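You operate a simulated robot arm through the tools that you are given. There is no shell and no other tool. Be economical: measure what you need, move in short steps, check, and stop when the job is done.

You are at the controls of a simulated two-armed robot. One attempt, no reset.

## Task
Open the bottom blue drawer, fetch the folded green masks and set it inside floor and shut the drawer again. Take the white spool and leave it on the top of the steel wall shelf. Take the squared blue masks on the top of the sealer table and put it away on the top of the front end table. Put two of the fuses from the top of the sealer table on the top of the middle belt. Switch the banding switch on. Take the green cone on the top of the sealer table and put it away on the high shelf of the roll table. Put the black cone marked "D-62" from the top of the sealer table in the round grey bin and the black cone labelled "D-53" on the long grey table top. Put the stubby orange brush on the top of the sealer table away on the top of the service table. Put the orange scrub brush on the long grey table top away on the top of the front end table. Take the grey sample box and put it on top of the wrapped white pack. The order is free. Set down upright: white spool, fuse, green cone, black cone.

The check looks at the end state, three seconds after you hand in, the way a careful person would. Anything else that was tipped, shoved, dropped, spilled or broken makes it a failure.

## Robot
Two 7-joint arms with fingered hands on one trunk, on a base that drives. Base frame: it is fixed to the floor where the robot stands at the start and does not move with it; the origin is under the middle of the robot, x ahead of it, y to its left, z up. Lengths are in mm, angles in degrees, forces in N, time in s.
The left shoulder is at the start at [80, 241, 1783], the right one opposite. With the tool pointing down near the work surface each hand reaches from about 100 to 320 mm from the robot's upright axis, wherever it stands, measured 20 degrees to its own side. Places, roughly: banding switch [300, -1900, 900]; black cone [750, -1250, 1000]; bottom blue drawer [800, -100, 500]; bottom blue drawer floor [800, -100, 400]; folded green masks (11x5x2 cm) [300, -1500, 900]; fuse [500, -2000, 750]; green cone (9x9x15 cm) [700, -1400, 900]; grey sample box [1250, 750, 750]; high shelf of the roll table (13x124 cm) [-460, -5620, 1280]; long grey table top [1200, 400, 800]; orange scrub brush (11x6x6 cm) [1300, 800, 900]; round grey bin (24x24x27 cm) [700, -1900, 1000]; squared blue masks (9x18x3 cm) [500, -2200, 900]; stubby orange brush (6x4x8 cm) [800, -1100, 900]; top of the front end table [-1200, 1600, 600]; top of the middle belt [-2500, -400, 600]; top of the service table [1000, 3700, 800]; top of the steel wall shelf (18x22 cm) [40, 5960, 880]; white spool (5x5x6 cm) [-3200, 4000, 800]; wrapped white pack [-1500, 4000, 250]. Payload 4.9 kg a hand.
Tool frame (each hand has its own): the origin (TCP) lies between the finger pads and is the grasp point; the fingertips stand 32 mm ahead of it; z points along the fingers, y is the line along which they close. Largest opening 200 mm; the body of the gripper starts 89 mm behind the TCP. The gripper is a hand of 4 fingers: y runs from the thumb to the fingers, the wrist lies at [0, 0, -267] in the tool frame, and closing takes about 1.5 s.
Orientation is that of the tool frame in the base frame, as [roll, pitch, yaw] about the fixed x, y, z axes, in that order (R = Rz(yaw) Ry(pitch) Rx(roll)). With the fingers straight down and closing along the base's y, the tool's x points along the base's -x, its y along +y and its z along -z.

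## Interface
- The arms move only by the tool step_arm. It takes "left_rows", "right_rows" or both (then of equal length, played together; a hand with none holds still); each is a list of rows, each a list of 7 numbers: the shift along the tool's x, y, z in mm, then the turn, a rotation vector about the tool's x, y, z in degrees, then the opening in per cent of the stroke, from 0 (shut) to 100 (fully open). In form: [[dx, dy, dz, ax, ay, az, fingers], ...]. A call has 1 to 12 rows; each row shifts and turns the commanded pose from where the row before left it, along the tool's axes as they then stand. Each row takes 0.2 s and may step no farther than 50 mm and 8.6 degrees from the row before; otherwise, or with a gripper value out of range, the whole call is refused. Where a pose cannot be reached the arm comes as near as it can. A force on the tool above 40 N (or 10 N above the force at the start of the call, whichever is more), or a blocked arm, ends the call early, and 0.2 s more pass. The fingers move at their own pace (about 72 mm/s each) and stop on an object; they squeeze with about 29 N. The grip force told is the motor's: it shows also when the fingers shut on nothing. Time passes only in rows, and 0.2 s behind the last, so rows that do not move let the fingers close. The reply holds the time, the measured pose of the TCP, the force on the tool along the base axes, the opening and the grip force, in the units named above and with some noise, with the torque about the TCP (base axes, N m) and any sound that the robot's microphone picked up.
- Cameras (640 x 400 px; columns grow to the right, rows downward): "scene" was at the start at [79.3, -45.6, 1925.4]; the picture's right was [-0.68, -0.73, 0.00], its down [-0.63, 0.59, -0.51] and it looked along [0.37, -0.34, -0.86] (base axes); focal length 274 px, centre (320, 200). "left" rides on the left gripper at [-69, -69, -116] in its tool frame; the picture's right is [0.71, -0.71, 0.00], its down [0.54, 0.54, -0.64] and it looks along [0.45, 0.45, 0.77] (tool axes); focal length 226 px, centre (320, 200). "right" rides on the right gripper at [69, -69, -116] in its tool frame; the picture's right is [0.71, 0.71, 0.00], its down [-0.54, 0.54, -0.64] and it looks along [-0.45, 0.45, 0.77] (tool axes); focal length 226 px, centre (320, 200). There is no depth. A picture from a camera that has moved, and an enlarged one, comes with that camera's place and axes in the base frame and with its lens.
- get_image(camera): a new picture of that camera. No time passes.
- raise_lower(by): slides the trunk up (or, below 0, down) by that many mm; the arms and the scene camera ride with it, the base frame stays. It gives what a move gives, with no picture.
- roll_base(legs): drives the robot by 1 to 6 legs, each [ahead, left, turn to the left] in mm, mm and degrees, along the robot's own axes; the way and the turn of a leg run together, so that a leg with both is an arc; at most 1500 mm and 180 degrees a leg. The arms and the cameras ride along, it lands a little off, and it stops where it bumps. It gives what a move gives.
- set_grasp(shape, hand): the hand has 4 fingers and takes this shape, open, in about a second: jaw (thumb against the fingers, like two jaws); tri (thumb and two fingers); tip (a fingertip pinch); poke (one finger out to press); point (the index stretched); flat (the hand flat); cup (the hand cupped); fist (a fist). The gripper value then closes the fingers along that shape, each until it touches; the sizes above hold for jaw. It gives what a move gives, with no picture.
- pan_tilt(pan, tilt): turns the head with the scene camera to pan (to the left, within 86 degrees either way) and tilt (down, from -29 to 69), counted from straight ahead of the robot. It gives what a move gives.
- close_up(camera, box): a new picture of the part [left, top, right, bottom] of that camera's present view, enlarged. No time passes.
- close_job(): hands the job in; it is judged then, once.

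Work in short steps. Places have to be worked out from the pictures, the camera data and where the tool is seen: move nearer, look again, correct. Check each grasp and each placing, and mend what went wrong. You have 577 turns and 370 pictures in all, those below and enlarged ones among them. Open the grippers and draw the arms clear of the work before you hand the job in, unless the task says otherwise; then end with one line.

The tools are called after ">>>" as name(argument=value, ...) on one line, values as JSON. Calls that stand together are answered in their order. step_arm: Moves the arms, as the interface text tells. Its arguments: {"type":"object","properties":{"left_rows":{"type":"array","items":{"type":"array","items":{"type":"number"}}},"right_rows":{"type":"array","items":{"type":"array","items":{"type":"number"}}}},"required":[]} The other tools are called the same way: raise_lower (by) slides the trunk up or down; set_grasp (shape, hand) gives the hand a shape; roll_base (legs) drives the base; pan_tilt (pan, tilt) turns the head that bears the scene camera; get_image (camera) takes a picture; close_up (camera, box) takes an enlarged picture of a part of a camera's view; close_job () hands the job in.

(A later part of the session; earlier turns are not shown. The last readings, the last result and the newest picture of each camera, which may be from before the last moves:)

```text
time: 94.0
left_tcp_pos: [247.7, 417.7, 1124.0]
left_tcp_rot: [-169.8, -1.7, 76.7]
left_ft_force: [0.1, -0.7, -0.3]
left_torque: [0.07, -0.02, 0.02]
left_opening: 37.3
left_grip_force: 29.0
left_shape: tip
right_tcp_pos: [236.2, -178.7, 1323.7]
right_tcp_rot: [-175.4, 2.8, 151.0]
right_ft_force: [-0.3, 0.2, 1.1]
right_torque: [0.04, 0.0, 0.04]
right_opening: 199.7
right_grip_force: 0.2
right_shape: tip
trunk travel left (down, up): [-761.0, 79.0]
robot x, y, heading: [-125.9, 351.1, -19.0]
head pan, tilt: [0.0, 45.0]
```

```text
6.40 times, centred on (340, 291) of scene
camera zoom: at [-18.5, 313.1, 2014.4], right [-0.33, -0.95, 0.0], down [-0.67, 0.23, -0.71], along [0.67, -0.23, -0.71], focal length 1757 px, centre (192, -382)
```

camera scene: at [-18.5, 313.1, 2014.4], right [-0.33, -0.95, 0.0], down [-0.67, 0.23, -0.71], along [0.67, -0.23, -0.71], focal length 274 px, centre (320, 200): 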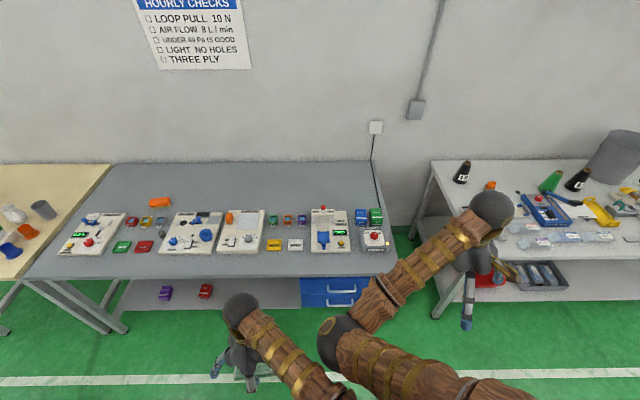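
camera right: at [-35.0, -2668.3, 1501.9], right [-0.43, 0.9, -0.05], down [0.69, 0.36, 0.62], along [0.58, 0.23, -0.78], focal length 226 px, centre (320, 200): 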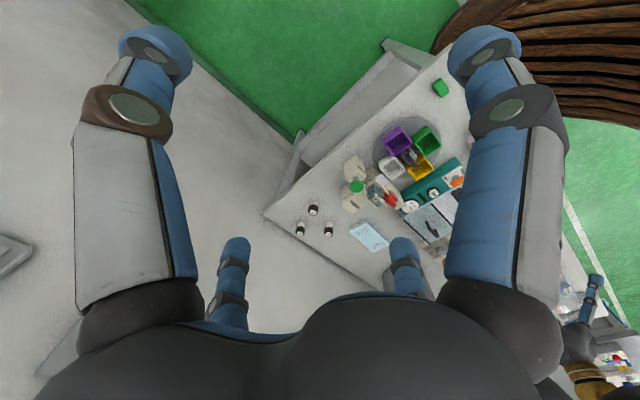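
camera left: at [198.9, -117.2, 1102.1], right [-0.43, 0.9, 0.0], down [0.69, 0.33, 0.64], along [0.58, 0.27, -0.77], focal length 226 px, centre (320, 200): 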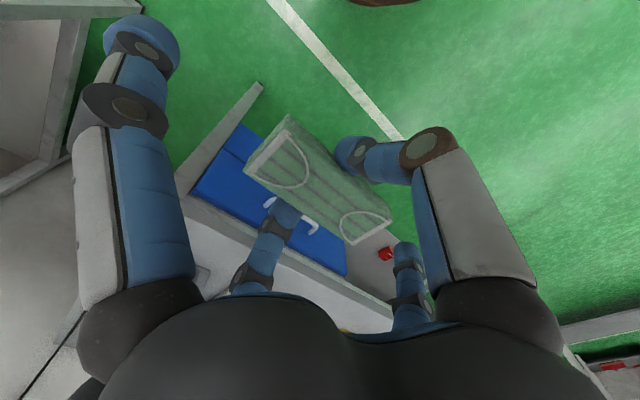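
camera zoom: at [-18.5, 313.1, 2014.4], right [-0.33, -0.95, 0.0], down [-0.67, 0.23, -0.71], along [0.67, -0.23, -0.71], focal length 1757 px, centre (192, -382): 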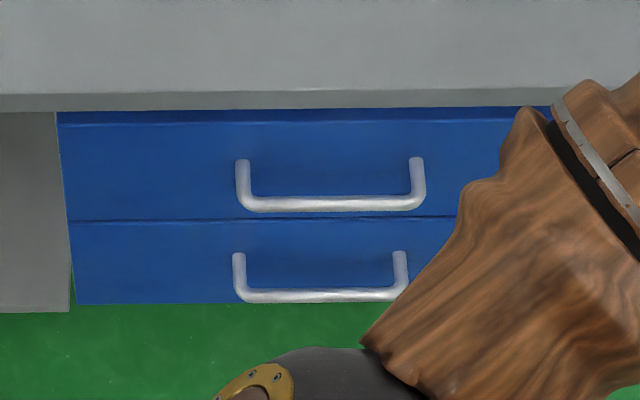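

Handle bar of the bottom drawer estimated at (591,-20,~465). I lower the trunk 550 and pitch the right hand fingers forward.

>>> raise_lower(by=-550)

>>> step_arm(right_rows=[[0, 0, 0, -4.6, 2.8, -4, 60], [0, 0, 0, 0, 0, -6, 60], [0, 0, 0, 0, -8.5, 0, 40], [0, 0, 0, 0, -8.5, 0, 40], [0, 0, 0, 0, -8.5, 0, 40], [0, 0, 0, 0, -8.5, 0, 40], [0, 0, 0, 0, -8.5, 0, 40], [0, 0, 0, 0, -8.5, 0, 40], [0, 0, 0, 0, -8.5, 0, 40]])

>>> get_image(camera="right")

>>> get_image(camera="scene")

```text
refused: -550 is not a number from -400 to 400
```

```text
time: 95.4
left_tcp_pos: [155.9, 458.6, 1093.5]
left_tcp_rot: [-161.6, -4.0, 72.9]
left_ft_force: [-1.4, 0.2, -0.3]
left_torque: [0.04, -0.06, -0.02]
left_opening: 37.1
left_grip_force: 28.9
left_shape: tip
right_tcp_pos: [225.9, -182.2, 1327.4]
right_tcp_rot: [179.2, 30.5, 158.5]
right_ft_force: [0.0, 0.5, 0.1]
right_torque: [0.03, -0.05, 0.05]
right_opening: 80.2
right_grip_force: 0.0
right_shape: tip
trunk travel left (down, up): [-761.0, 79.0]
robot x, y, heading: [-125.6, 352.8, -19.0]
head pan, tilt: [0.0, 45.0]
stopped in row 6 (left hand): the arm was blocked; the commanded pose is now the measured one
```

```text
313 pictures are left
camera right: at [90.0, -204.8, 1392.2], right [-0.31, 0.88, -0.35], down [0.32, 0.45, 0.84], along [0.89, 0.15, -0.42], focal length 226 px, centre (320, 200)
```

right: 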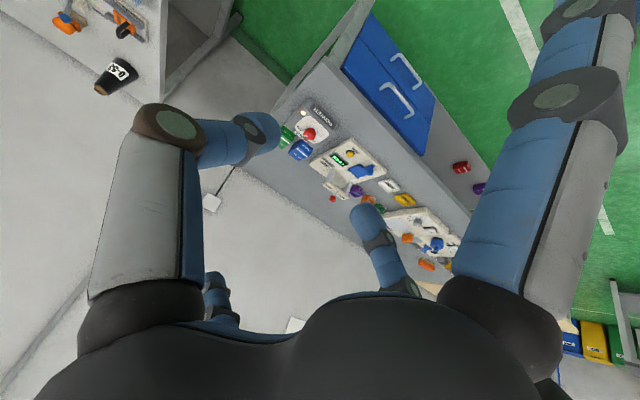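

```text
312 pictures are left
camera scene: at [-25.8, 318.3, 2015.0], right [-0.33, -0.95, 0.0], down [-0.67, 0.23, -0.71], along [0.67, -0.23, -0.7], focal length 274 px, centre (320, 200)
```

scene: 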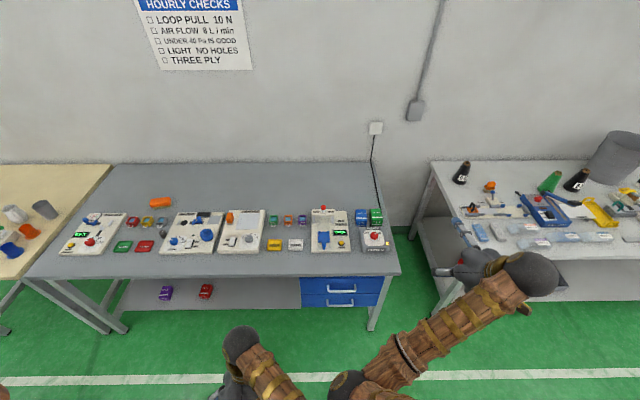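

The left arm got too close to the chest and touched the other elbow. I move the left hand forward and down, out of the way.

>>> step_arm(left_rows=[[16, 32, 27, -3, -1, 0, 5], [16, 32, 27, -3, -1, 0, 5], [16, 32, 27, -3, -1, 0, 5], [16, 32, 27, -3, -1, 0, 5], [16, 32, 27, -3, 0, 0, 5], [16, 32, 27, -3, 0, 0, 5], [16, 32, 27, 0, 0, 0, 5]])

>>> raise_lower(by=-300)

>>> get_image(camera="scene")

```text
time: 96.3
left_tcp_pos: [251.9, 467.4, 969.5]
left_tcp_rot: [-172.1, -1.1, 64.0]
left_ft_force: [0.2, 1.1, -0.5]
left_torque: [-0.03, 0.03, -0.03]
left_opening: 37.3
left_grip_force: 29.0
left_shape: tip
right_tcp_pos: [219.0, -201.1, 1325.2]
right_tcp_rot: [179.7, 30.1, 155.9]
right_ft_force: [0.7, 0.5, 0.1]
right_torque: [-0.02, 0.04, -0.04]
right_opening: 80.3
right_grip_force: 0.1
right_shape: tip
trunk travel left (down, up): [-761.0, 79.0]
robot x, y, heading: [-121.6, 352.2, -18.9]
head pan, tilt: [0.0, 45.0]
stopped in row 4 (left hand): the arm was blocked; the commanded pose is now the measured one
```

```text
time: 99.3
left_tcp_pos: [248.1, 465.3, 671.0]
left_tcp_rot: [-172.2, -1.2, 64.0]
left_ft_force: [0.1, -0.7, -0.6]
left_torque: [0.02, -0.03, 0.01]
left_opening: 37.1
left_grip_force: 30.1
left_shape: tip
right_tcp_pos: [214.6, -200.6, 1025.5]
right_tcp_rot: [179.5, 30.2, 155.9]
right_ft_force: [-0.2, -0.4, -0.3]
right_torque: [-0.02, -0.02, -0.01]
right_opening: 80.3
right_grip_force: 0.0
right_shape: tip
trunk travel left (down, up): [-461.0, 379.0]
robot x, y, heading: [-121.1, 349.7, -18.8]
head pan, tilt: [0.0, 45.0]
```

```text
311 pictures are left
camera scene: at [-18.3, 317.6, 1714.5], right [-0.33, -0.95, 0.0], down [-0.67, 0.23, -0.71], along [0.67, -0.23, -0.71], focal length 274 px, centre (320, 200)
```

scene: 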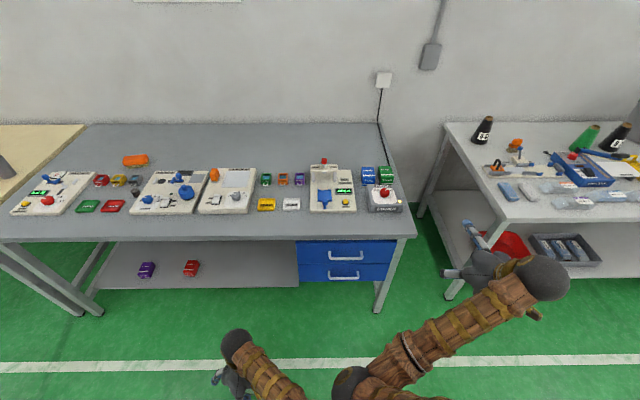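

I look down at the arms to see where they touch.

>>> pan_tilt(pan=0, tilt=69)

>>> get_image(camera="scene")

```text
time: 100.2
left_tcp_pos: [249.7, 465.8, 670.4]
left_tcp_rot: [-172.3, -1.1, 63.9]
left_ft_force: [0.0, -0.5, -0.3]
left_torque: [-0.03, 0.02, 0.0]
left_opening: 37.2
left_grip_force: 29.1
left_shape: tip
right_tcp_pos: [214.0, -200.9, 1025.5]
right_tcp_rot: [179.6, 30.2, 155.8]
right_ft_force: [0.4, -0.1, -0.7]
right_torque: [0.02, 0.0, 0.02]
right_opening: 80.1
right_grip_force: 0.0
right_shape: tip
trunk travel left (down, up): [-461.0, 379.0]
robot x, y, heading: [-123.5, 354.6, -18.8]
head pan, tilt: [0.0, 68.8]
```

```text
310 pictures are left
camera scene: at [-42.2, 325.8, 1685.6], right [-0.33, -0.95, 0.0], down [-0.88, 0.3, -0.36], along [0.34, -0.12, -0.93], focal length 274 px, centre (320, 200)
```

scene: 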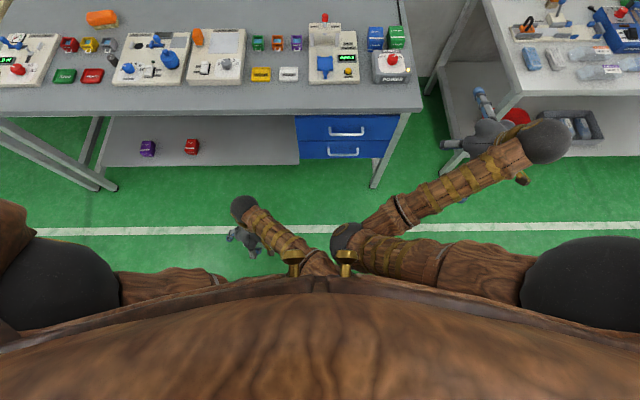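

The elbows meet in front of the chest. I extend the left hand forward (still short of the table) and swing the right hand outward to part the elbows.

>>> raise_lower(by=250)

>>> step_arm(left_rows=[[5, 40, -5, 0, 0, 0, 5], [5, 40, -5, 0, 0, 0, 5], [5, 40, -5, 0, 0, 0, 5], [5, 40, -5, 0, 0, 0, 5], [5, 40, -5, 0, 0, 0, 5], [5, 40, -5, 0, 0, 0, 5], [5, 40, -5, 0, 0, 0, 5], [5, 40, -5, 0, 0, 0, 5]], right_rows=[[0, -30, 20, 0, 0, 0, 40], [0, -30, 20, 0, 0, 0, 40], [0, -30, 20, 0, 0, 0, 40], [0, -30, 0, 0, 0, 0, 40], [0, 0, 0, 0, 0, 0, 40], [0, 0, 0, 0, 0, 0, 40], [0, 0, 0, 0, 0, 0, 40], [0, 0, 0, 0, 0, 0, 40]])

>>> get_image(camera="scene")

```text
time: 102.8
left_tcp_pos: [249.6, 466.4, 920.5]
left_tcp_rot: [-172.3, -1.1, 64.0]
left_ft_force: [-0.8, 0.3, -0.2]
left_torque: [0.02, -0.03, -0.03]
left_opening: 37.3
left_grip_force: 28.9
left_shape: tip
right_tcp_pos: [215.4, -201.9, 1275.4]
right_tcp_rot: [179.6, 30.2, 155.8]
right_ft_force: [0.2, -0.1, 0.4]
right_torque: [0.0, 0.01, 0.01]
right_opening: 80.2
right_grip_force: 0.0
right_shape: tip
trunk travel left (down, up): [-711.0, 129.0]
robot x, y, heading: [-120.8, 350.8, -19.2]
head pan, tilt: [0.0, 68.8]
```

```text
time: 104.6
left_tcp_pos: [557.4, 362.5, 915.6]
left_tcp_rot: [-172.1, -1.0, 64.1]
left_ft_force: [-0.2, -0.1, -0.4]
left_torque: [-0.01, 0.01, -0.02]
left_opening: 37.1
left_grip_force: 29.4
left_shape: tip
right_tcp_pos: [195.0, -322.7, 1223.2]
right_tcp_rot: [179.5, 30.1, 155.9]
right_ft_force: [0.0, -0.2, 0.2]
right_torque: [0.02, 0.02, 0.01]
right_opening: 80.2
right_grip_force: 0.0
right_shape: tip
trunk travel left (down, up): [-711.0, 129.0]
robot x, y, heading: [-128.9, 354.3, -19.1]
head pan, tilt: [0.0, 68.8]
```

```text
309 pictures are left
camera scene: at [-39.5, 325.1, 1935.4], right [-0.33, -0.95, 0.0], down [-0.88, 0.3, -0.36], along [0.34, -0.12, -0.93], focal length 274 px, centre (320, 200)
```

scene: 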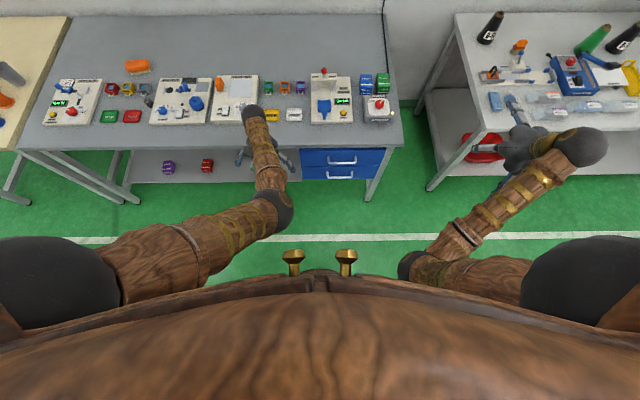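

Parted. Lower the trunk 400 and finish pitching the right hand to ~65° forward.

>>> raise_lower(by=-400)

>>> step_arm(right_rows=[[0, 0, 0, -2.5, 0, -4.3, 40], [0, 20, 0, 0, -8.5, 0, 40], [0, 30, 0, 0, -8.5, 0, 40], [0, 30, 0, 0, -8.5, 0, 40], [0, 30, 0, 0, -8.5, 0, 40]])

>>> get_image(camera="right")

```text
time: 108.4
left_tcp_pos: [556.6, 362.0, 518.9]
left_tcp_rot: [-172.4, -1.0, 63.9]
left_ft_force: [-0.2, 0.4, -0.4]
left_torque: [0.01, -0.01, 0.01]
left_opening: 37.2
left_grip_force: 29.3
left_shape: tip
right_tcp_pos: [195.2, -322.7, 822.3]
right_tcp_rot: [179.5, 30.2, 155.9]
right_ft_force: [0.2, 0.3, 0.3]
right_torque: [-0.03, 0.0, 0.0]
right_opening: 80.0
right_grip_force: 0.0
right_shape: tip
trunk travel left (down, up): [-311.0, 529.0]
robot x, y, heading: [-124.5, 353.8, -19.0]
head pan, tilt: [0.0, 68.8]
```

```text
time: 109.6
left_tcp_pos: [556.2, 362.6, 519.5]
left_tcp_rot: [-172.3, -1.1, 64.0]
left_ft_force: [-0.3, 0.7, -0.6]
left_torque: [-0.01, -0.02, -0.01]
left_opening: 37.0
left_grip_force: 28.9
left_shape: tip
right_tcp_pos: [228.7, -218.0, 822.9]
right_tcp_rot: [178.9, 64.2, 160.2]
right_ft_force: [0.2, -0.3, -0.8]
right_torque: [-0.01, 0.04, -0.02]
right_opening: 79.8
right_grip_force: 0.0
right_shape: tip
trunk travel left (down, up): [-311.0, 529.0]
robot x, y, heading: [-124.1, 353.3, -19.2]
head pan, tilt: [0.0, 68.8]
```

```text
308 pictures are left
camera right: at [79.6, -239.4, 811.3], right [-0.06, 0.77, -0.63], down [-0.15, 0.62, 0.77], along [0.99, 0.14, 0.08], focal length 226 px, centre (320, 200)
```

right: 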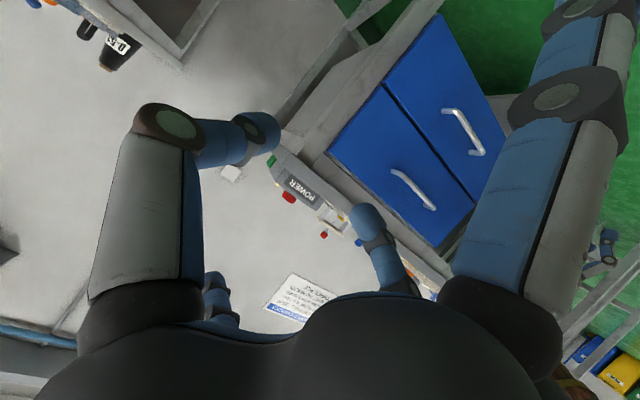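

The closing line is horizontal; I need it vertical to pinch the bar, so I roll the hand 90° about its axis.

>>> step_arm(right_rows=[[0, 0, 0, 0, 0, -8.5, 40], [0, 0, 0, 0, 0, -8.5, 40], [0, 0, 0, 0, 0, -8.5, 40], [0, 0, 0, 0, 0, -8.5, 40], [0, 0, 0, 0, 0, -8.5, 40], [0, 0, 0, 0, 0, -8.5, 40], [0, 0, 0, 0, 0, -8.5, 40], [0, 0, 0, 0, 0, -8.5, 40], [0, 0, 0, 0, 0, -8.5, 40], [0, 0, 0, 0, 0, -8.5, 40], [0, 0, 0, 0, 0, -5, 40]])

>>> get_image(camera="right")

>>> get_image(camera="scene")

```text
time: 112.0
left_tcp_pos: [556.6, 361.8, 520.2]
left_tcp_rot: [-172.3, -1.1, 64.0]
left_ft_force: [0.4, -0.7, 0.3]
left_torque: [-0.02, -0.04, 0.05]
left_opening: 37.0
left_grip_force: 28.8
left_shape: tip
right_tcp_pos: [231.2, -219.6, 825.6]
right_tcp_rot: [-115.9, 0.3, -108.8]
right_ft_force: [-0.3, 0.0, 0.1]
right_torque: [0.01, -0.01, 0.0]
right_opening: 80.0
right_grip_force: 0.1
right_shape: tip
trunk travel left (down, up): [-311.0, 529.0]
robot x, y, heading: [-124.6, 350.5, -19.1]
head pan, tilt: [0.0, 68.8]
```

```text
307 pictures are left
camera right: at [137.0, -261.4, 937.5], right [-0.52, -0.57, -0.64], down [-0.6, 0.78, -0.21], along [0.61, 0.28, -0.74], focal length 226 px, centre (320, 200)
```

right: 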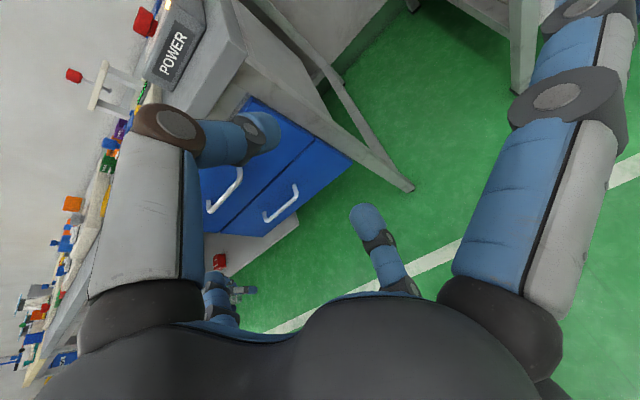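

```text
306 pictures are left
camera scene: at [-42.2, 325.6, 1535.6], right [-0.33, -0.95, 0.0], down [-0.88, 0.3, -0.36], along [0.34, -0.12, -0.93], focal length 274 px, centre (320, 200)
```

scene: 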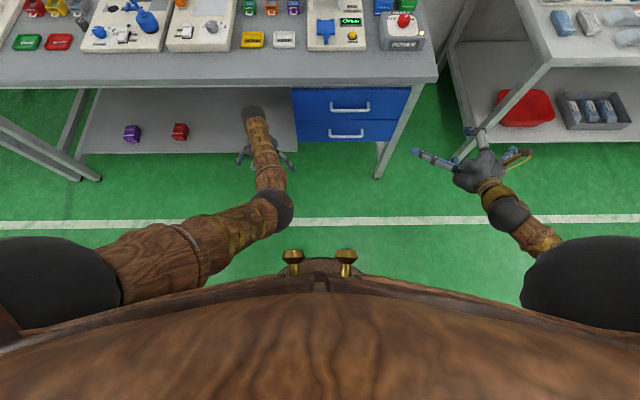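

I triangulate the lower handle again at about (576,-9,530); zoom both cameras to refine.

>>> close_up(camera="right", box=[180, 100, 380, 260])

>>> close_up(camera="scene", box=[280, 70, 440, 170])

```text
2.50 times, centred on (280, 180) of right
camera zoom: at [137.0, -261.4, 937.5], right [-0.52, -0.57, -0.64], down [-0.6, 0.78, -0.21], along [0.61, 0.28, -0.74], focal length 565 px, centre (420, 250)
```

zoom: 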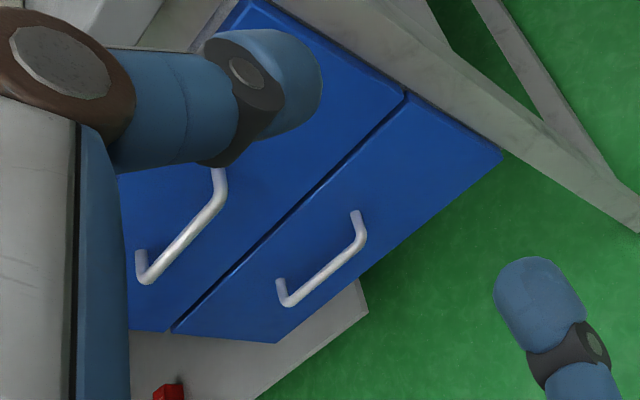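

```text
4.00 times, centred on (360, 120) of scene
camera zoom: at [-42.2, 325.6, 1535.6], right [-0.33, -0.95, 0.0], down [-0.88, 0.3, -0.36], along [0.34, -0.12, -0.93], focal length 1098 px, centre (160, 520)
```

zoom: 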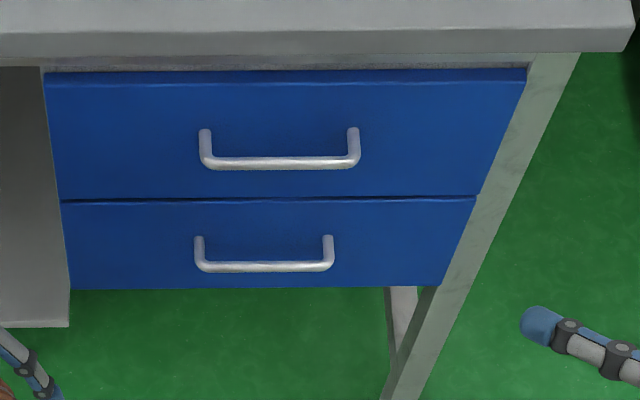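

Bar center ~(559,-3,539). I move the right hand to 120 mm short of it along the finger direction.

>>> step_arm(right_rows=[[-34.6, 17, 24.7, 0, 0, 0, 50], [-34.6, 17, 24.7, 0, 0, 0, 50], [-34.6, 17, 24.7, 0, 0, 0, 50], [-34.6, 17, 24.7, 0, 0, 0, 50], [-34.6, 17, 24.7, 0, 0, 0, 50], [-34.6, 17, 24.7, 0, 0, 0, 50], [-34.6, 17, 24.7, 0, 0, 0, 50], [-34.6, 17, 24.7, 0, 0, 0, 50], [-34.6, 17, 24.7, 0, 0, 0, 50]])

>>> get_image(camera="right")

>>> get_image(camera="scene")

```text
time: 114.0
left_tcp_pos: [556.0, 362.8, 518.1]
left_tcp_rot: [-172.3, -1.0, 64.0]
left_ft_force: [1.1, 0.5, -0.4]
left_torque: [0.0, 0.01, 0.01]
left_opening: 37.1
left_grip_force: 29.3
left_shape: tip
right_tcp_pos: [458.4, 36.1, 589.6]
right_tcp_rot: [-115.8, 0.3, -108.9]
right_ft_force: [0.5, -0.2, -0.5]
right_torque: [-0.02, 0.02, -0.02]
right_opening: 99.4
right_grip_force: 0.0
right_shape: tip
trunk travel left (down, up): [-311.0, 529.0]
robot x, y, heading: [-126.3, 350.8, -18.9]
head pan, tilt: [0.0, 68.8]
```

```text
303 pictures are left
camera right: at [364.8, -6.6, 702.6], right [-0.52, -0.57, -0.64], down [-0.6, 0.78, -0.2], along [0.61, 0.28, -0.74], focal length 226 px, centre (320, 200)
```

right: 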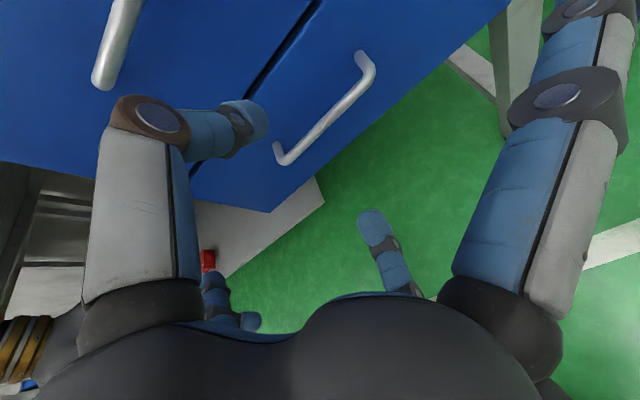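

```text
302 pictures are left
camera scene: at [-41.1, 327.0, 1535.6], right [-0.33, -0.95, 0.0], down [-0.88, 0.3, -0.36], along [0.34, -0.12, -0.93], focal length 274 px, centre (320, 200)
```

scene: 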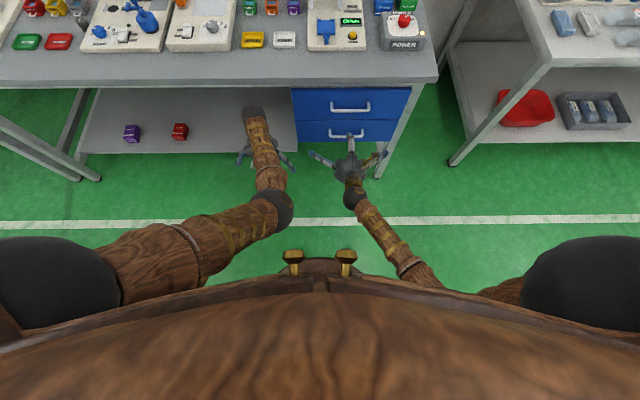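

Refined bar center ~(573,-11,520). I advance 95 mm with small correction and check.

>>> step_arm(right_rows=[[7, 8, 30, 0, 0, 0, 50], [0, 0, 35, 0, 0, 0, 50], [0, 0, 30, 0, 0, 0, 50]])

>>> get_image(camera="right")

>>> close_up(camera="scene", box=[280, 70, 440, 170])

```text
time: 114.8
left_tcp_pos: [556.0, 361.5, 518.2]
left_tcp_rot: [-172.2, -1.1, 64.0]
left_ft_force: [1.0, -0.1, 0.3]
left_torque: [-0.03, 0.02, 0.04]
left_opening: 37.1
left_grip_force: 28.8
left_shape: tip
right_tcp_pos: [535.7, 1.5, 538.7]
right_tcp_rot: [-115.8, 0.4, -108.8]
right_ft_force: [-0.1, 0.9, 0.1]
right_torque: [0.0, -0.01, 0.01]
right_opening: 99.8
right_grip_force: 0.1
right_shape: tip
trunk travel left (down, up): [-311.0, 529.0]
robot x, y, heading: [-123.5, 357.6, -19.0]
head pan, tilt: [0.0, 68.8]
```

```text
301 pictures are left
camera right: at [443.1, -40.1, 653.0], right [-0.52, -0.57, -0.64], down [-0.6, 0.78, -0.2], along [0.61, 0.28, -0.74], focal length 226 px, centre (320, 200)
```

right: 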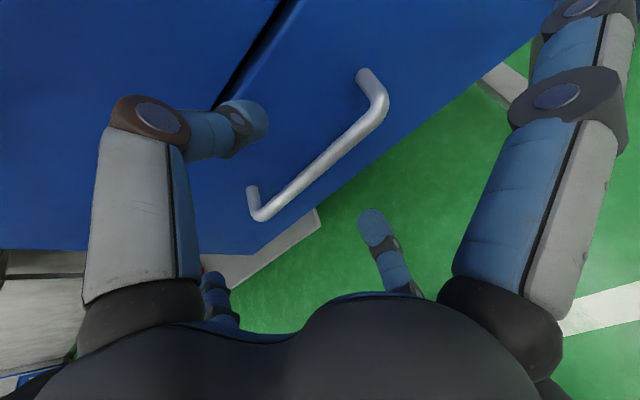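

```text
4.00 times, centred on (360, 120) of scene
camera zoom: at [-41.0, 325.9, 1535.5], right [-0.33, -0.95, 0.0], down [-0.88, 0.3, -0.36], along [0.34, -0.12, -0.93], focal length 1098 px, centre (160, 520)
```

zoom: 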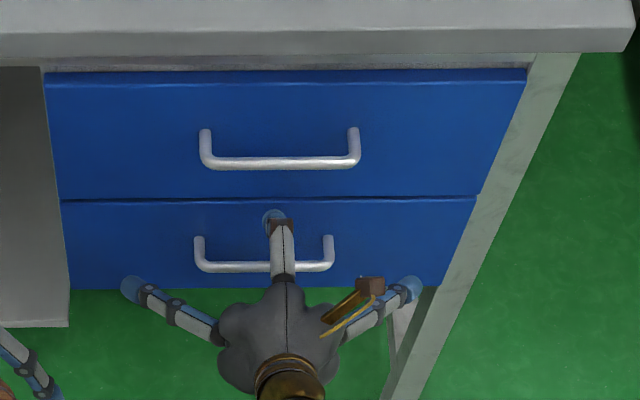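

Bar lies 63 mm ahead, 6 mm toward +y. I advance 53 mm and close.

>>> step_arm(right_rows=[[0, 6, 25, 0, 0, 0, 50], [0, 0, 28, 0, 0, 0, 50]])

>>> step_arm(right_rows=[[0, 0, 0, 0, 0, 0, 0], [0, 0, 0, 0, 0, 0, 0], [0, 0, 0, 0, 0, 0, 0], [0, 0, 0, 0, 0, 0, 0], [0, 0, 0, 0, 0, 0, 0], [0, 0, 0, 0, 0, 0, 0]])

>>> get_image(camera="right")

```text
time: 115.5
left_tcp_pos: [552.7, 361.5, 521.0]
left_tcp_rot: [-172.4, -1.0, 63.9]
left_ft_force: [0.0, -0.4, 0.1]
left_torque: [-0.01, 0.0, 0.02]
left_opening: 36.9
left_grip_force: 28.8
left_shape: tip
right_tcp_pos: [569.6, -9.1, 509.3]
right_tcp_rot: [-116.3, 0.2, -108.5]
right_ft_force: [-34.2, 13.3, 5.9]
right_torque: [-0.39, -0.92, 0.07]
right_opening: 92.8
right_grip_force: 0.1
right_shape: tip
trunk travel left (down, up): [-311.0, 529.0]
robot x, y, heading: [-124.8, 356.5, -19.1]
head pan, tilt: [0.0, 68.8]
stopped in row 2 (right hand): the force on the tool passed its limit at 54 N (the readings are from after the stop); the commanded pose is now the measured one
```

```text
time: 116.9
left_tcp_pos: [554.8, 361.6, 519.4]
left_tcp_rot: [-172.3, -1.0, 64.0]
left_ft_force: [0.0, 0.5, -0.6]
left_torque: [0.0, -0.04, 0.02]
left_opening: 37.1
left_grip_force: 29.5
left_shape: tip
right_tcp_pos: [571.6, -9.9, 507.3]
right_tcp_rot: [-116.3, 0.3, -108.6]
right_ft_force: [-37.3, 13.5, -8.8]
right_torque: [0.19, 0.58, 0.09]
right_opening: 18.4
right_grip_force: 29.4
right_shape: tip
trunk travel left (down, up): [-311.0, 529.0]
robot x, y, heading: [-125.2, 351.5, -19.1]
head pan, tilt: [0.0, 68.8]
```

```text
299 pictures are left
camera right: at [479.8, -52.4, 620.6], right [-0.52, -0.57, -0.64], down [-0.6, 0.77, -0.2], along [0.61, 0.28, -0.74], focal length 226 px, centre (320, 200)
```

right: 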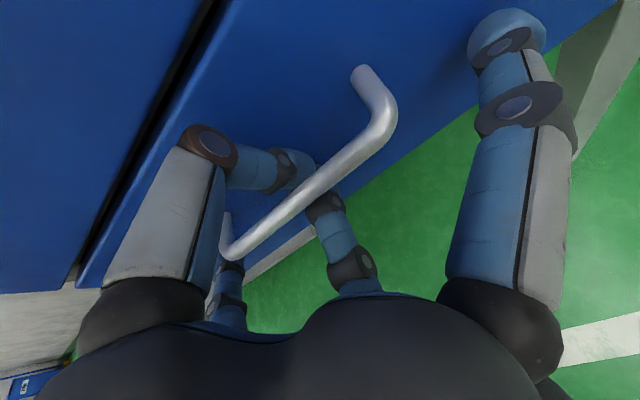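

The bar is gripped (18 mm). I drive back 120 mm to see whether the drawer follows.

>>> roll_base(legs=[[-120, 0, 0]])

>>> get_image(camera="scene")

```text
time: 118.2
left_tcp_pos: [440.7, 402.5, 519.0]
left_tcp_rot: [-172.3, -1.0, 64.0]
left_ft_force: [-0.3, -1.1, 0.7]
left_torque: [0.03, -0.01, -0.01]
left_opening: 37.0
left_grip_force: 29.2
left_shape: tip
right_tcp_pos: [462.9, 30.5, 510.4]
right_tcp_rot: [-116.1, 0.4, -108.4]
right_ft_force: [0.1, 0.1, -0.2]
right_torque: [0.03, 0.03, -0.03]
right_opening: 19.6
right_grip_force: 28.8
right_shape: tip
trunk travel left (down, up): [-311.0, 529.0]
robot x, y, heading: [-238.6, 393.8, -18.9]
head pan, tilt: [0.0, 68.8]
```

```text
298 pictures are left
camera scene: at [-157.4, 365.7, 1535.6], right [-0.32, -0.95, 0.0], down [-0.88, 0.3, -0.36], along [0.34, -0.12, -0.93], focal length 274 px, centre (320, 200)
```

scene: 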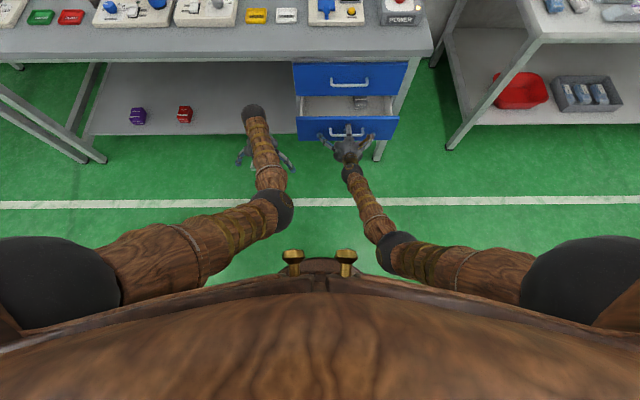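

The drawer follows. I pull another 150.

>>> roll_base(legs=[[-150, 0, 0]])

>>> get_image(camera="scene")

```text
time: 119.5
left_tcp_pos: [302.8, 449.5, 519.6]
left_tcp_rot: [-172.3, -1.0, 64.0]
left_ft_force: [0.0, -0.2, -0.3]
left_torque: [0.0, -0.04, -0.02]
left_opening: 37.2
left_grip_force: 29.0
left_shape: tip
right_tcp_pos: [321.1, 76.5, 508.8]
right_tcp_rot: [-116.2, 0.3, -108.6]
right_ft_force: [-0.4, -0.6, 0.8]
right_torque: [0.02, -0.03, -0.01]
right_opening: 19.4
right_grip_force: 29.6
right_shape: tip
trunk travel left (down, up): [-311.0, 529.0]
robot x, y, heading: [-379.6, 439.7, -19.0]
head pan, tilt: [0.0, 68.8]
```

```text
297 pictures are left
camera scene: at [-296.4, 413.3, 1535.6], right [-0.33, -0.95, 0.0], down [-0.88, 0.3, -0.36], along [0.34, -0.12, -0.93], focal length 274 px, centre (320, 200)
```

scene: 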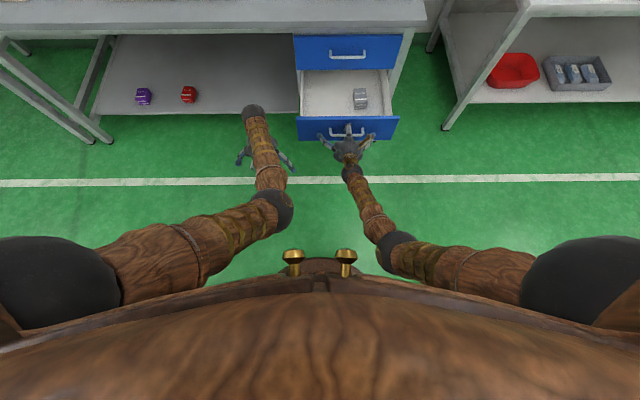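

Open 270 mm. I release the handle and withdraw the right hand back and to the right.

>>> step_arm(right_rows=[[0, 0, 0, 0, 0, 0, 60], [0, 0, 0, 0, 0, 0, 60], [0, 0, 0, 0, 0, 0, 60], [0, 0, -40, 0, 0, 0, 60], [0, 0, -40, 0, 0, 0, 60], [0, 0, -40, 0, 0, 0, 60], [40, -20, 0, 0, 0, 0, 60], [40, -20, 0, 0, 0, 0, 60], [40, -20, 0, 0, 0, 0, 60], [40, -20, 0, 0, 0, 0, 60], [40, -20, 0, 0, 0, 0, 60], [40, -20, 0, 0, 0, 0, 60]])

>>> get_image(camera="scene")

>>> get_image(camera="left")

```text
time: 122.1
left_tcp_pos: [301.7, 448.8, 519.4]
left_tcp_rot: [-172.2, -1.1, 64.0]
left_ft_force: [0.0, -0.4, -0.7]
left_torque: [0.03, -0.01, 0.0]
left_opening: 37.0
left_grip_force: 29.0
left_shape: tip
right_tcp_pos: [191.8, -133.2, 668.2]
right_tcp_rot: [-116.1, 0.4, -108.6]
right_ft_force: [0.4, -0.2, -0.1]
right_torque: [-0.01, -0.03, 0.0]
right_opening: 119.4
right_grip_force: 0.1
right_shape: tip
trunk travel left (down, up): [-311.0, 529.0]
robot x, y, heading: [-374.9, 437.8, -19.2]
head pan, tilt: [0.0, 68.8]
```

```text
296 pictures are left
camera scene: at [-296.3, 411.4, 1535.5], right [-0.33, -0.95, 0.0], down [-0.88, 0.3, -0.36], along [0.34, -0.12, -0.93], focal length 274 px, centre (320, 200)
```

scene: 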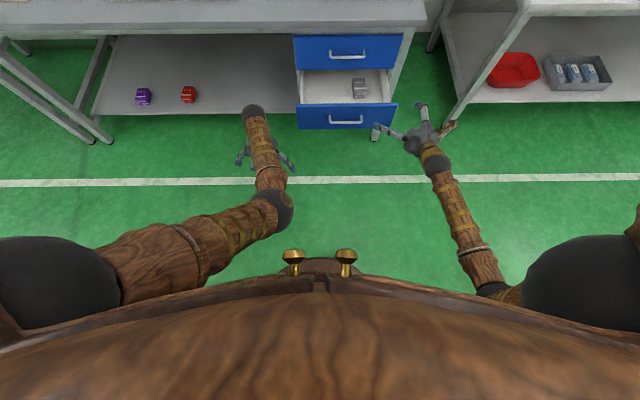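

```text
295 pictures are left
camera left: at [224.6, 407.0, 642.4], right [-0.32, 0.94, 0.11], down [0.79, 0.2, 0.57], along [0.52, 0.27, -0.81], focal length 226 px, centre (320, 200)
```

left: 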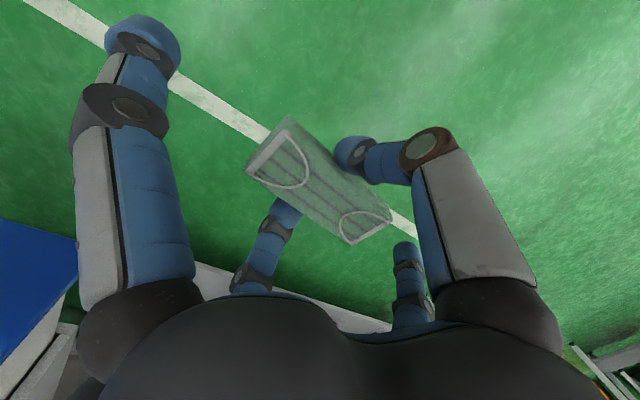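

The drawer stays ~200 mm open (panel top ~z 583). I retract the right hand, raise the trunk 180, then drive so the left hand sits over the drawer.

>>> step_arm(right_rows=[[0, 0, -45, 0, 0, 0, 60], [0, 0, -45, 0, 0, 0, 60], [0, 0, -45, 0, 0, 0, 60], [0, 0, -45, 0, 0, 0, 60]])

>>> raise_lower(by=180)

>>> roll_base(legs=[[240, -290, 0]])

>>> get_image(camera="left")

>>> get_image(camera="scene")

```text
time: 123.1
left_tcp_pos: [302.1, 449.1, 520.7]
left_tcp_rot: [-172.4, -1.0, 64.0]
left_ft_force: [-0.1, -0.1, -0.6]
left_torque: [-0.02, -0.07, 0.01]
left_opening: 37.1
left_grip_force: 28.9
left_shape: tip
right_tcp_pos: [41.2, -85.0, 747.9]
right_tcp_rot: [-116.0, 0.3, -108.6]
right_ft_force: [0.2, 0.2, 0.3]
right_torque: [-0.01, 0.02, -0.02]
right_opening: 120.1
right_grip_force: 0.0
right_shape: tip
trunk travel left (down, up): [-311.0, 529.0]
robot x, y, heading: [-378.7, 439.3, -19.3]
head pan, tilt: [0.0, 68.8]
```

```text
time: 125.1
left_tcp_pos: [300.7, 449.8, 699.5]
left_tcp_rot: [-172.3, -1.0, 64.0]
left_ft_force: [-0.4, -0.3, 0.1]
left_torque: [0.0, -0.02, -0.02]
left_opening: 37.1
left_grip_force: 28.8
left_shape: tip
right_tcp_pos: [42.0, -87.0, 925.3]
right_tcp_rot: [-116.0, 0.3, -108.6]
right_ft_force: [-0.2, -0.6, 0.4]
right_torque: [-0.02, -0.04, 0.0]
right_opening: 119.8
right_grip_force: 0.1
right_shape: tip
trunk travel left (down, up): [-491.0, 349.0]
robot x, y, heading: [-378.5, 441.8, -19.0]
head pan, tilt: [0.0, 68.8]
```

```text
time: 127.5
left_tcp_pos: [441.5, 109.8, 699.0]
left_tcp_rot: [-172.3, -1.1, 64.5]
left_ft_force: [-0.2, 1.1, -0.8]
left_torque: [-0.02, 0.0, -0.03]
left_opening: 37.0
left_grip_force: 29.1
left_shape: tip
right_tcp_pos: [188.4, -429.3, 926.2]
right_tcp_rot: [-116.0, 0.3, -108.0]
right_ft_force: [-0.2, -0.4, -0.7]
right_torque: [-0.02, 0.01, 0.02]
right_opening: 120.0
right_grip_force: 0.0
right_shape: tip
trunk travel left (down, up): [-491.0, 349.0]
robot x, y, heading: [-236.9, 90.8, -18.4]
head pan, tilt: [0.0, 68.8]
```

```text
294 pictures are left
camera left: at [365.9, 66.2, 822.6], right [-0.33, 0.94, 0.11], down [0.79, 0.21, 0.57], along [0.52, 0.27, -0.81], focal length 226 px, centre (320, 200)
```

left: 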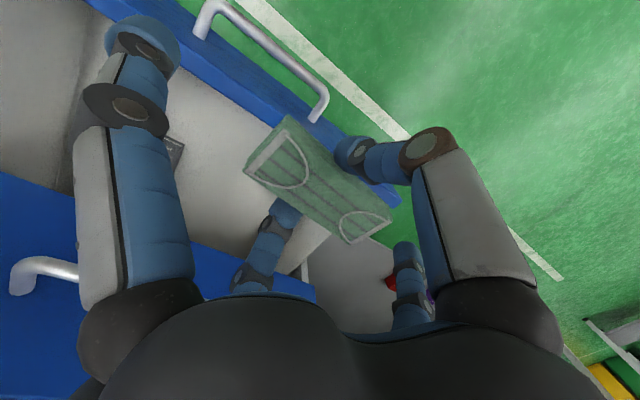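

```text
293 pictures are left
camera scene: at [-155.2, 66.4, 1715.7], right [-0.32, -0.95, 0.0], down [-0.88, 0.29, -0.36], along [0.34, -0.11, -0.93], focal length 274 px, centre (320, 200)
```

scene: 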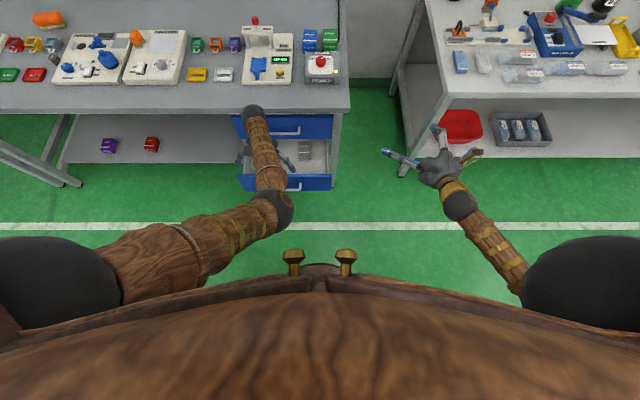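

The hand is right above the front panel, so I drive 62 mm further and lower 120, then check clearances.

>>> roll_base(legs=[[62, 0, 0]])

>>> raise_lower(by=-100)

>>> get_image(camera="left")

>>> close_up(camera="scene", box=[200, 80, 360, 220])

```text
time: 128.5
left_tcp_pos: [496.9, 89.7, 700.5]
left_tcp_rot: [-172.5, -1.2, 64.6]
left_ft_force: [-0.7, -0.2, -0.1]
left_torque: [0.0, -0.03, 0.01]
left_opening: 37.3
left_grip_force: 29.6
left_shape: tip
right_tcp_pos: [241.6, -448.3, 928.1]
right_tcp_rot: [-115.9, 0.3, -108.0]
right_ft_force: [0.1, 0.0, 1.5]
right_torque: [0.02, -0.02, -0.01]
right_opening: 119.6
right_grip_force: 0.0
right_shape: tip
trunk travel left (down, up): [-491.0, 349.0]
robot x, y, heading: [-180.0, 74.0, -18.7]
head pan, tilt: [0.0, 68.8]
```

```text
time: 129.8
left_tcp_pos: [499.0, 89.2, 598.3]
left_tcp_rot: [-172.2, -1.0, 64.6]
left_ft_force: [-0.3, 0.1, -0.9]
left_torque: [0.03, 0.03, -0.01]
left_opening: 37.2
left_grip_force: 28.5
left_shape: tip
right_tcp_pos: [246.0, -448.8, 825.9]
right_tcp_rot: [-116.1, 0.3, -108.0]
right_ft_force: [-0.7, 0.0, 0.7]
right_torque: [-0.01, 0.02, 0.02]
right_opening: 119.8
right_grip_force: 0.0
right_shape: tip
trunk travel left (down, up): [-391.0, 449.0]
robot x, y, heading: [-176.4, 75.5, -18.3]
head pan, tilt: [0.0, 68.8]
```

```text
292 pictures are left
camera left: at [422.7, 46.9, 722.2], right [-0.33, 0.94, 0.11], down [0.79, 0.21, 0.57], along [0.51, 0.28, -0.81], focal length 226 px, centre (320, 200)
```

left: 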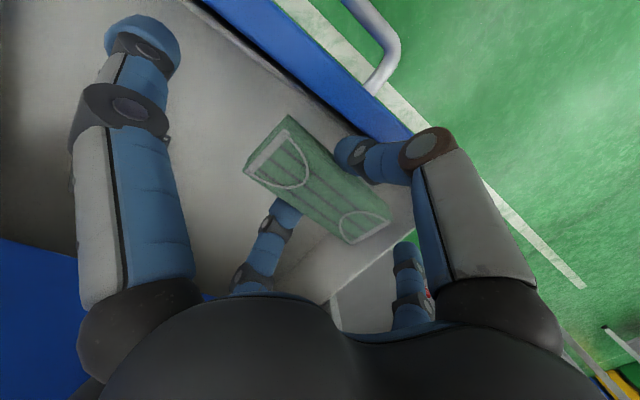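

```text
2.86 times, centred on (280, 150) of scene
camera zoom: at [-97.8, 46.6, 1615.6], right [-0.32, -0.95, 0.0], down [-0.88, 0.29, -0.36], along [0.34, -0.11, -0.93], focal length 784 px, centre (434, 343)
```

zoom: 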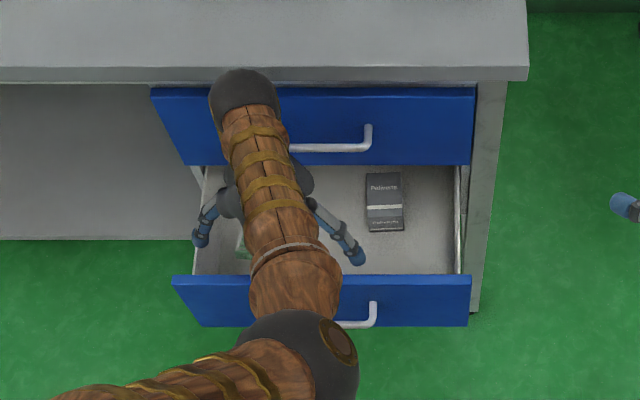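

I shift 20 mm right (left splayed finger is near the drawer side) and lower 85 mm, watching forces.

>>> roll_base(legs=[[0, -20, 0]])

>>> raise_lower(by=-85)

>>> get_image(camera="left")

>>> close_up(camera="scene", box=[200, 80, 360, 220])

```text
time: 130.6
left_tcp_pos: [494.2, 73.9, 598.0]
left_tcp_rot: [-172.3, -0.9, 64.8]
left_ft_force: [0.1, 0.7, -0.8]
left_torque: [-0.02, 0.02, 0.02]
left_opening: 37.0
left_grip_force: 29.1
left_shape: tip
right_tcp_pos: [240.0, -465.2, 828.2]
right_tcp_rot: [-116.1, 0.2, -107.8]
right_ft_force: [0.8, 0.0, 0.1]
right_torque: [-0.02, 0.0, -0.05]
right_opening: 120.1
right_grip_force: 0.0
right_shape: tip
trunk travel left (down, up): [-391.0, 449.0]
robot x, y, heading: [-187.5, 57.6, -18.4]
head pan, tilt: [0.0, 68.8]
```

```text
time: 131.8
left_tcp_pos: [493.5, 72.5, 514.9]
left_tcp_rot: [-172.3, -1.1, 64.7]
left_ft_force: [-0.4, -0.2, -0.8]
left_torque: [-0.01, 0.02, 0.0]
left_opening: 37.0
left_grip_force: 29.1
left_shape: tip
right_tcp_pos: [240.3, -466.0, 741.9]
right_tcp_rot: [-116.1, 0.4, -107.9]
right_ft_force: [1.2, 0.2, 0.3]
right_torque: [0.01, 0.0, -0.06]
right_opening: 120.0
right_grip_force: 0.1
right_shape: tip
trunk travel left (down, up): [-306.0, 534.0]
robot x, y, heading: [-184.9, 56.6, -18.2]
head pan, tilt: [0.0, 68.8]
```

```text
290 pictures are left
camera left: at [416.2, 29.8, 637.2], right [-0.33, 0.94, 0.11], down [0.79, 0.21, 0.57], along [0.51, 0.28, -0.81], focal length 226 px, centre (320, 200)
```

left: 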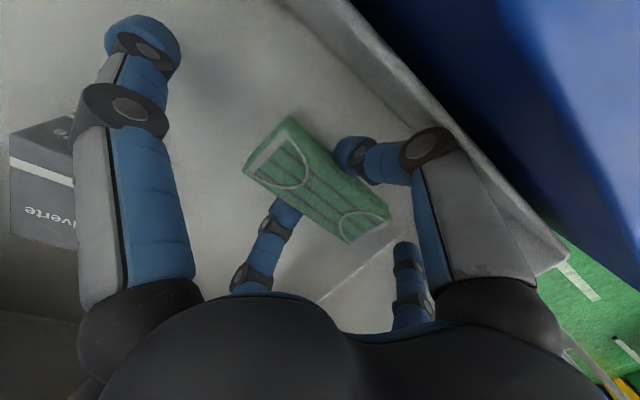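

```text
2.86 times, centred on (280, 150) of scene
camera zoom: at [-104.6, 28.4, 1530.7], right [-0.31, -0.95, 0.0], down [-0.88, 0.29, -0.36], along [0.34, -0.11, -0.93], focal length 784 px, centre (434, 343)
```

zoom: 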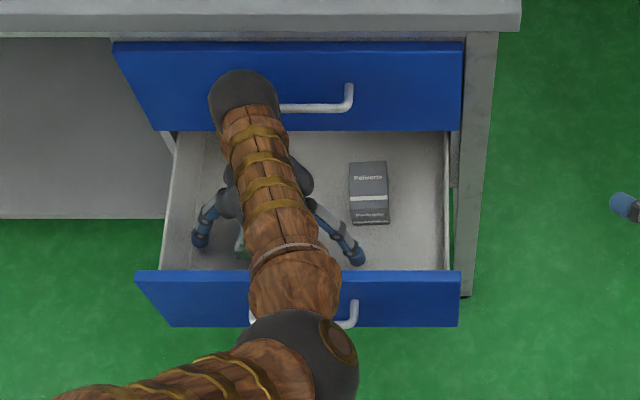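

Inside the drawer with clearance. Lower 30 more and release.

>>> raise_lower(by=-30)

>>> step_arm(left_rows=[[0, 0, 0, 0, 0, 0, 25], [0, 0, 0, 0, 0, 0, 35], [0, 0, 0, 0, 0, 0, 40], [0, 0, 0, 0, 0, 0, 40]])

>>> raise_lower(by=250)

>>> get_image(camera="left")

```text
time: 132.6
left_tcp_pos: [492.4, 72.3, 483.6]
left_tcp_rot: [-172.3, -1.1, 64.7]
left_ft_force: [-0.4, -1.1, 7.3]
left_torque: [-0.07, -0.11, 0.0]
left_opening: 38.4
left_grip_force: 29.1
left_shape: tip
right_tcp_pos: [239.8, -467.0, 711.4]
right_tcp_rot: [-116.1, 0.4, -107.9]
right_ft_force: [0.4, 0.3, 0.1]
right_torque: [0.0, 0.03, 0.0]
right_opening: 119.7
right_grip_force: 0.1
right_shape: tip
trunk travel left (down, up): [-276.0, 564.0]
robot x, y, heading: [-185.0, 58.2, -18.2]
head pan, tilt: [0.0, 68.8]
```

```text
time: 133.6
left_tcp_pos: [492.2, 70.9, 484.5]
left_tcp_rot: [-172.3, -1.0, 64.7]
left_ft_force: [-1.7, -7.2, 6.8]
left_torque: [-0.12, -0.07, 0.19]
left_opening: 76.5
left_grip_force: 0.0
left_shape: tip
right_tcp_pos: [238.5, -467.8, 710.2]
right_tcp_rot: [-116.0, 0.4, -108.0]
right_ft_force: [-0.4, 0.1, 0.3]
right_torque: [-0.02, 0.03, 0.01]
right_opening: 119.9
right_grip_force: 0.0
right_shape: tip
trunk travel left (down, up): [-276.0, 564.0]
robot x, y, heading: [-184.0, 56.6, -18.0]
head pan, tilt: [0.0, 68.8]
```

```text
time: 136.1
left_tcp_pos: [493.2, 72.5, 733.6]
left_tcp_rot: [-172.3, -1.0, 64.6]
left_ft_force: [-0.3, 0.6, -0.6]
left_torque: [-0.02, 0.02, 0.0]
left_opening: 79.7
left_grip_force: 0.0
left_shape: tip
right_tcp_pos: [239.3, -466.9, 959.5]
right_tcp_rot: [-116.1, 0.4, -107.8]
right_ft_force: [0.0, -0.6, 0.6]
right_torque: [-0.01, 0.0, -0.03]
right_opening: 119.7
right_grip_force: 0.1
right_shape: tip
trunk travel left (down, up): [-526.0, 314.0]
robot x, y, heading: [-185.5, 59.9, -18.3]
head pan, tilt: [0.0, 68.8]
```

```text
288 pictures are left
camera left: at [416.6, 29.7, 856.8], right [-0.33, 0.94, 0.11], down [0.79, 0.21, 0.57], along [0.51, 0.28, -0.81], focal length 226 px, centre (320, 200)
```

left: 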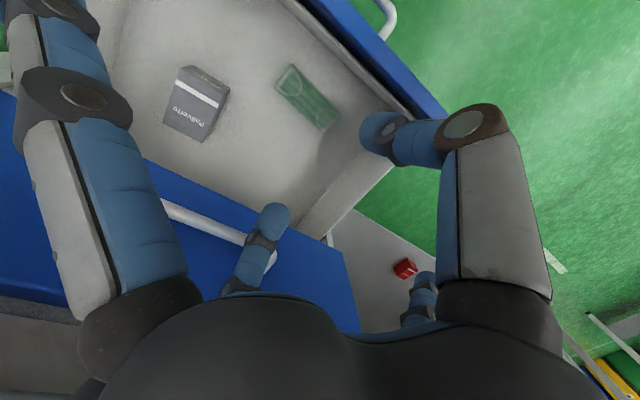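

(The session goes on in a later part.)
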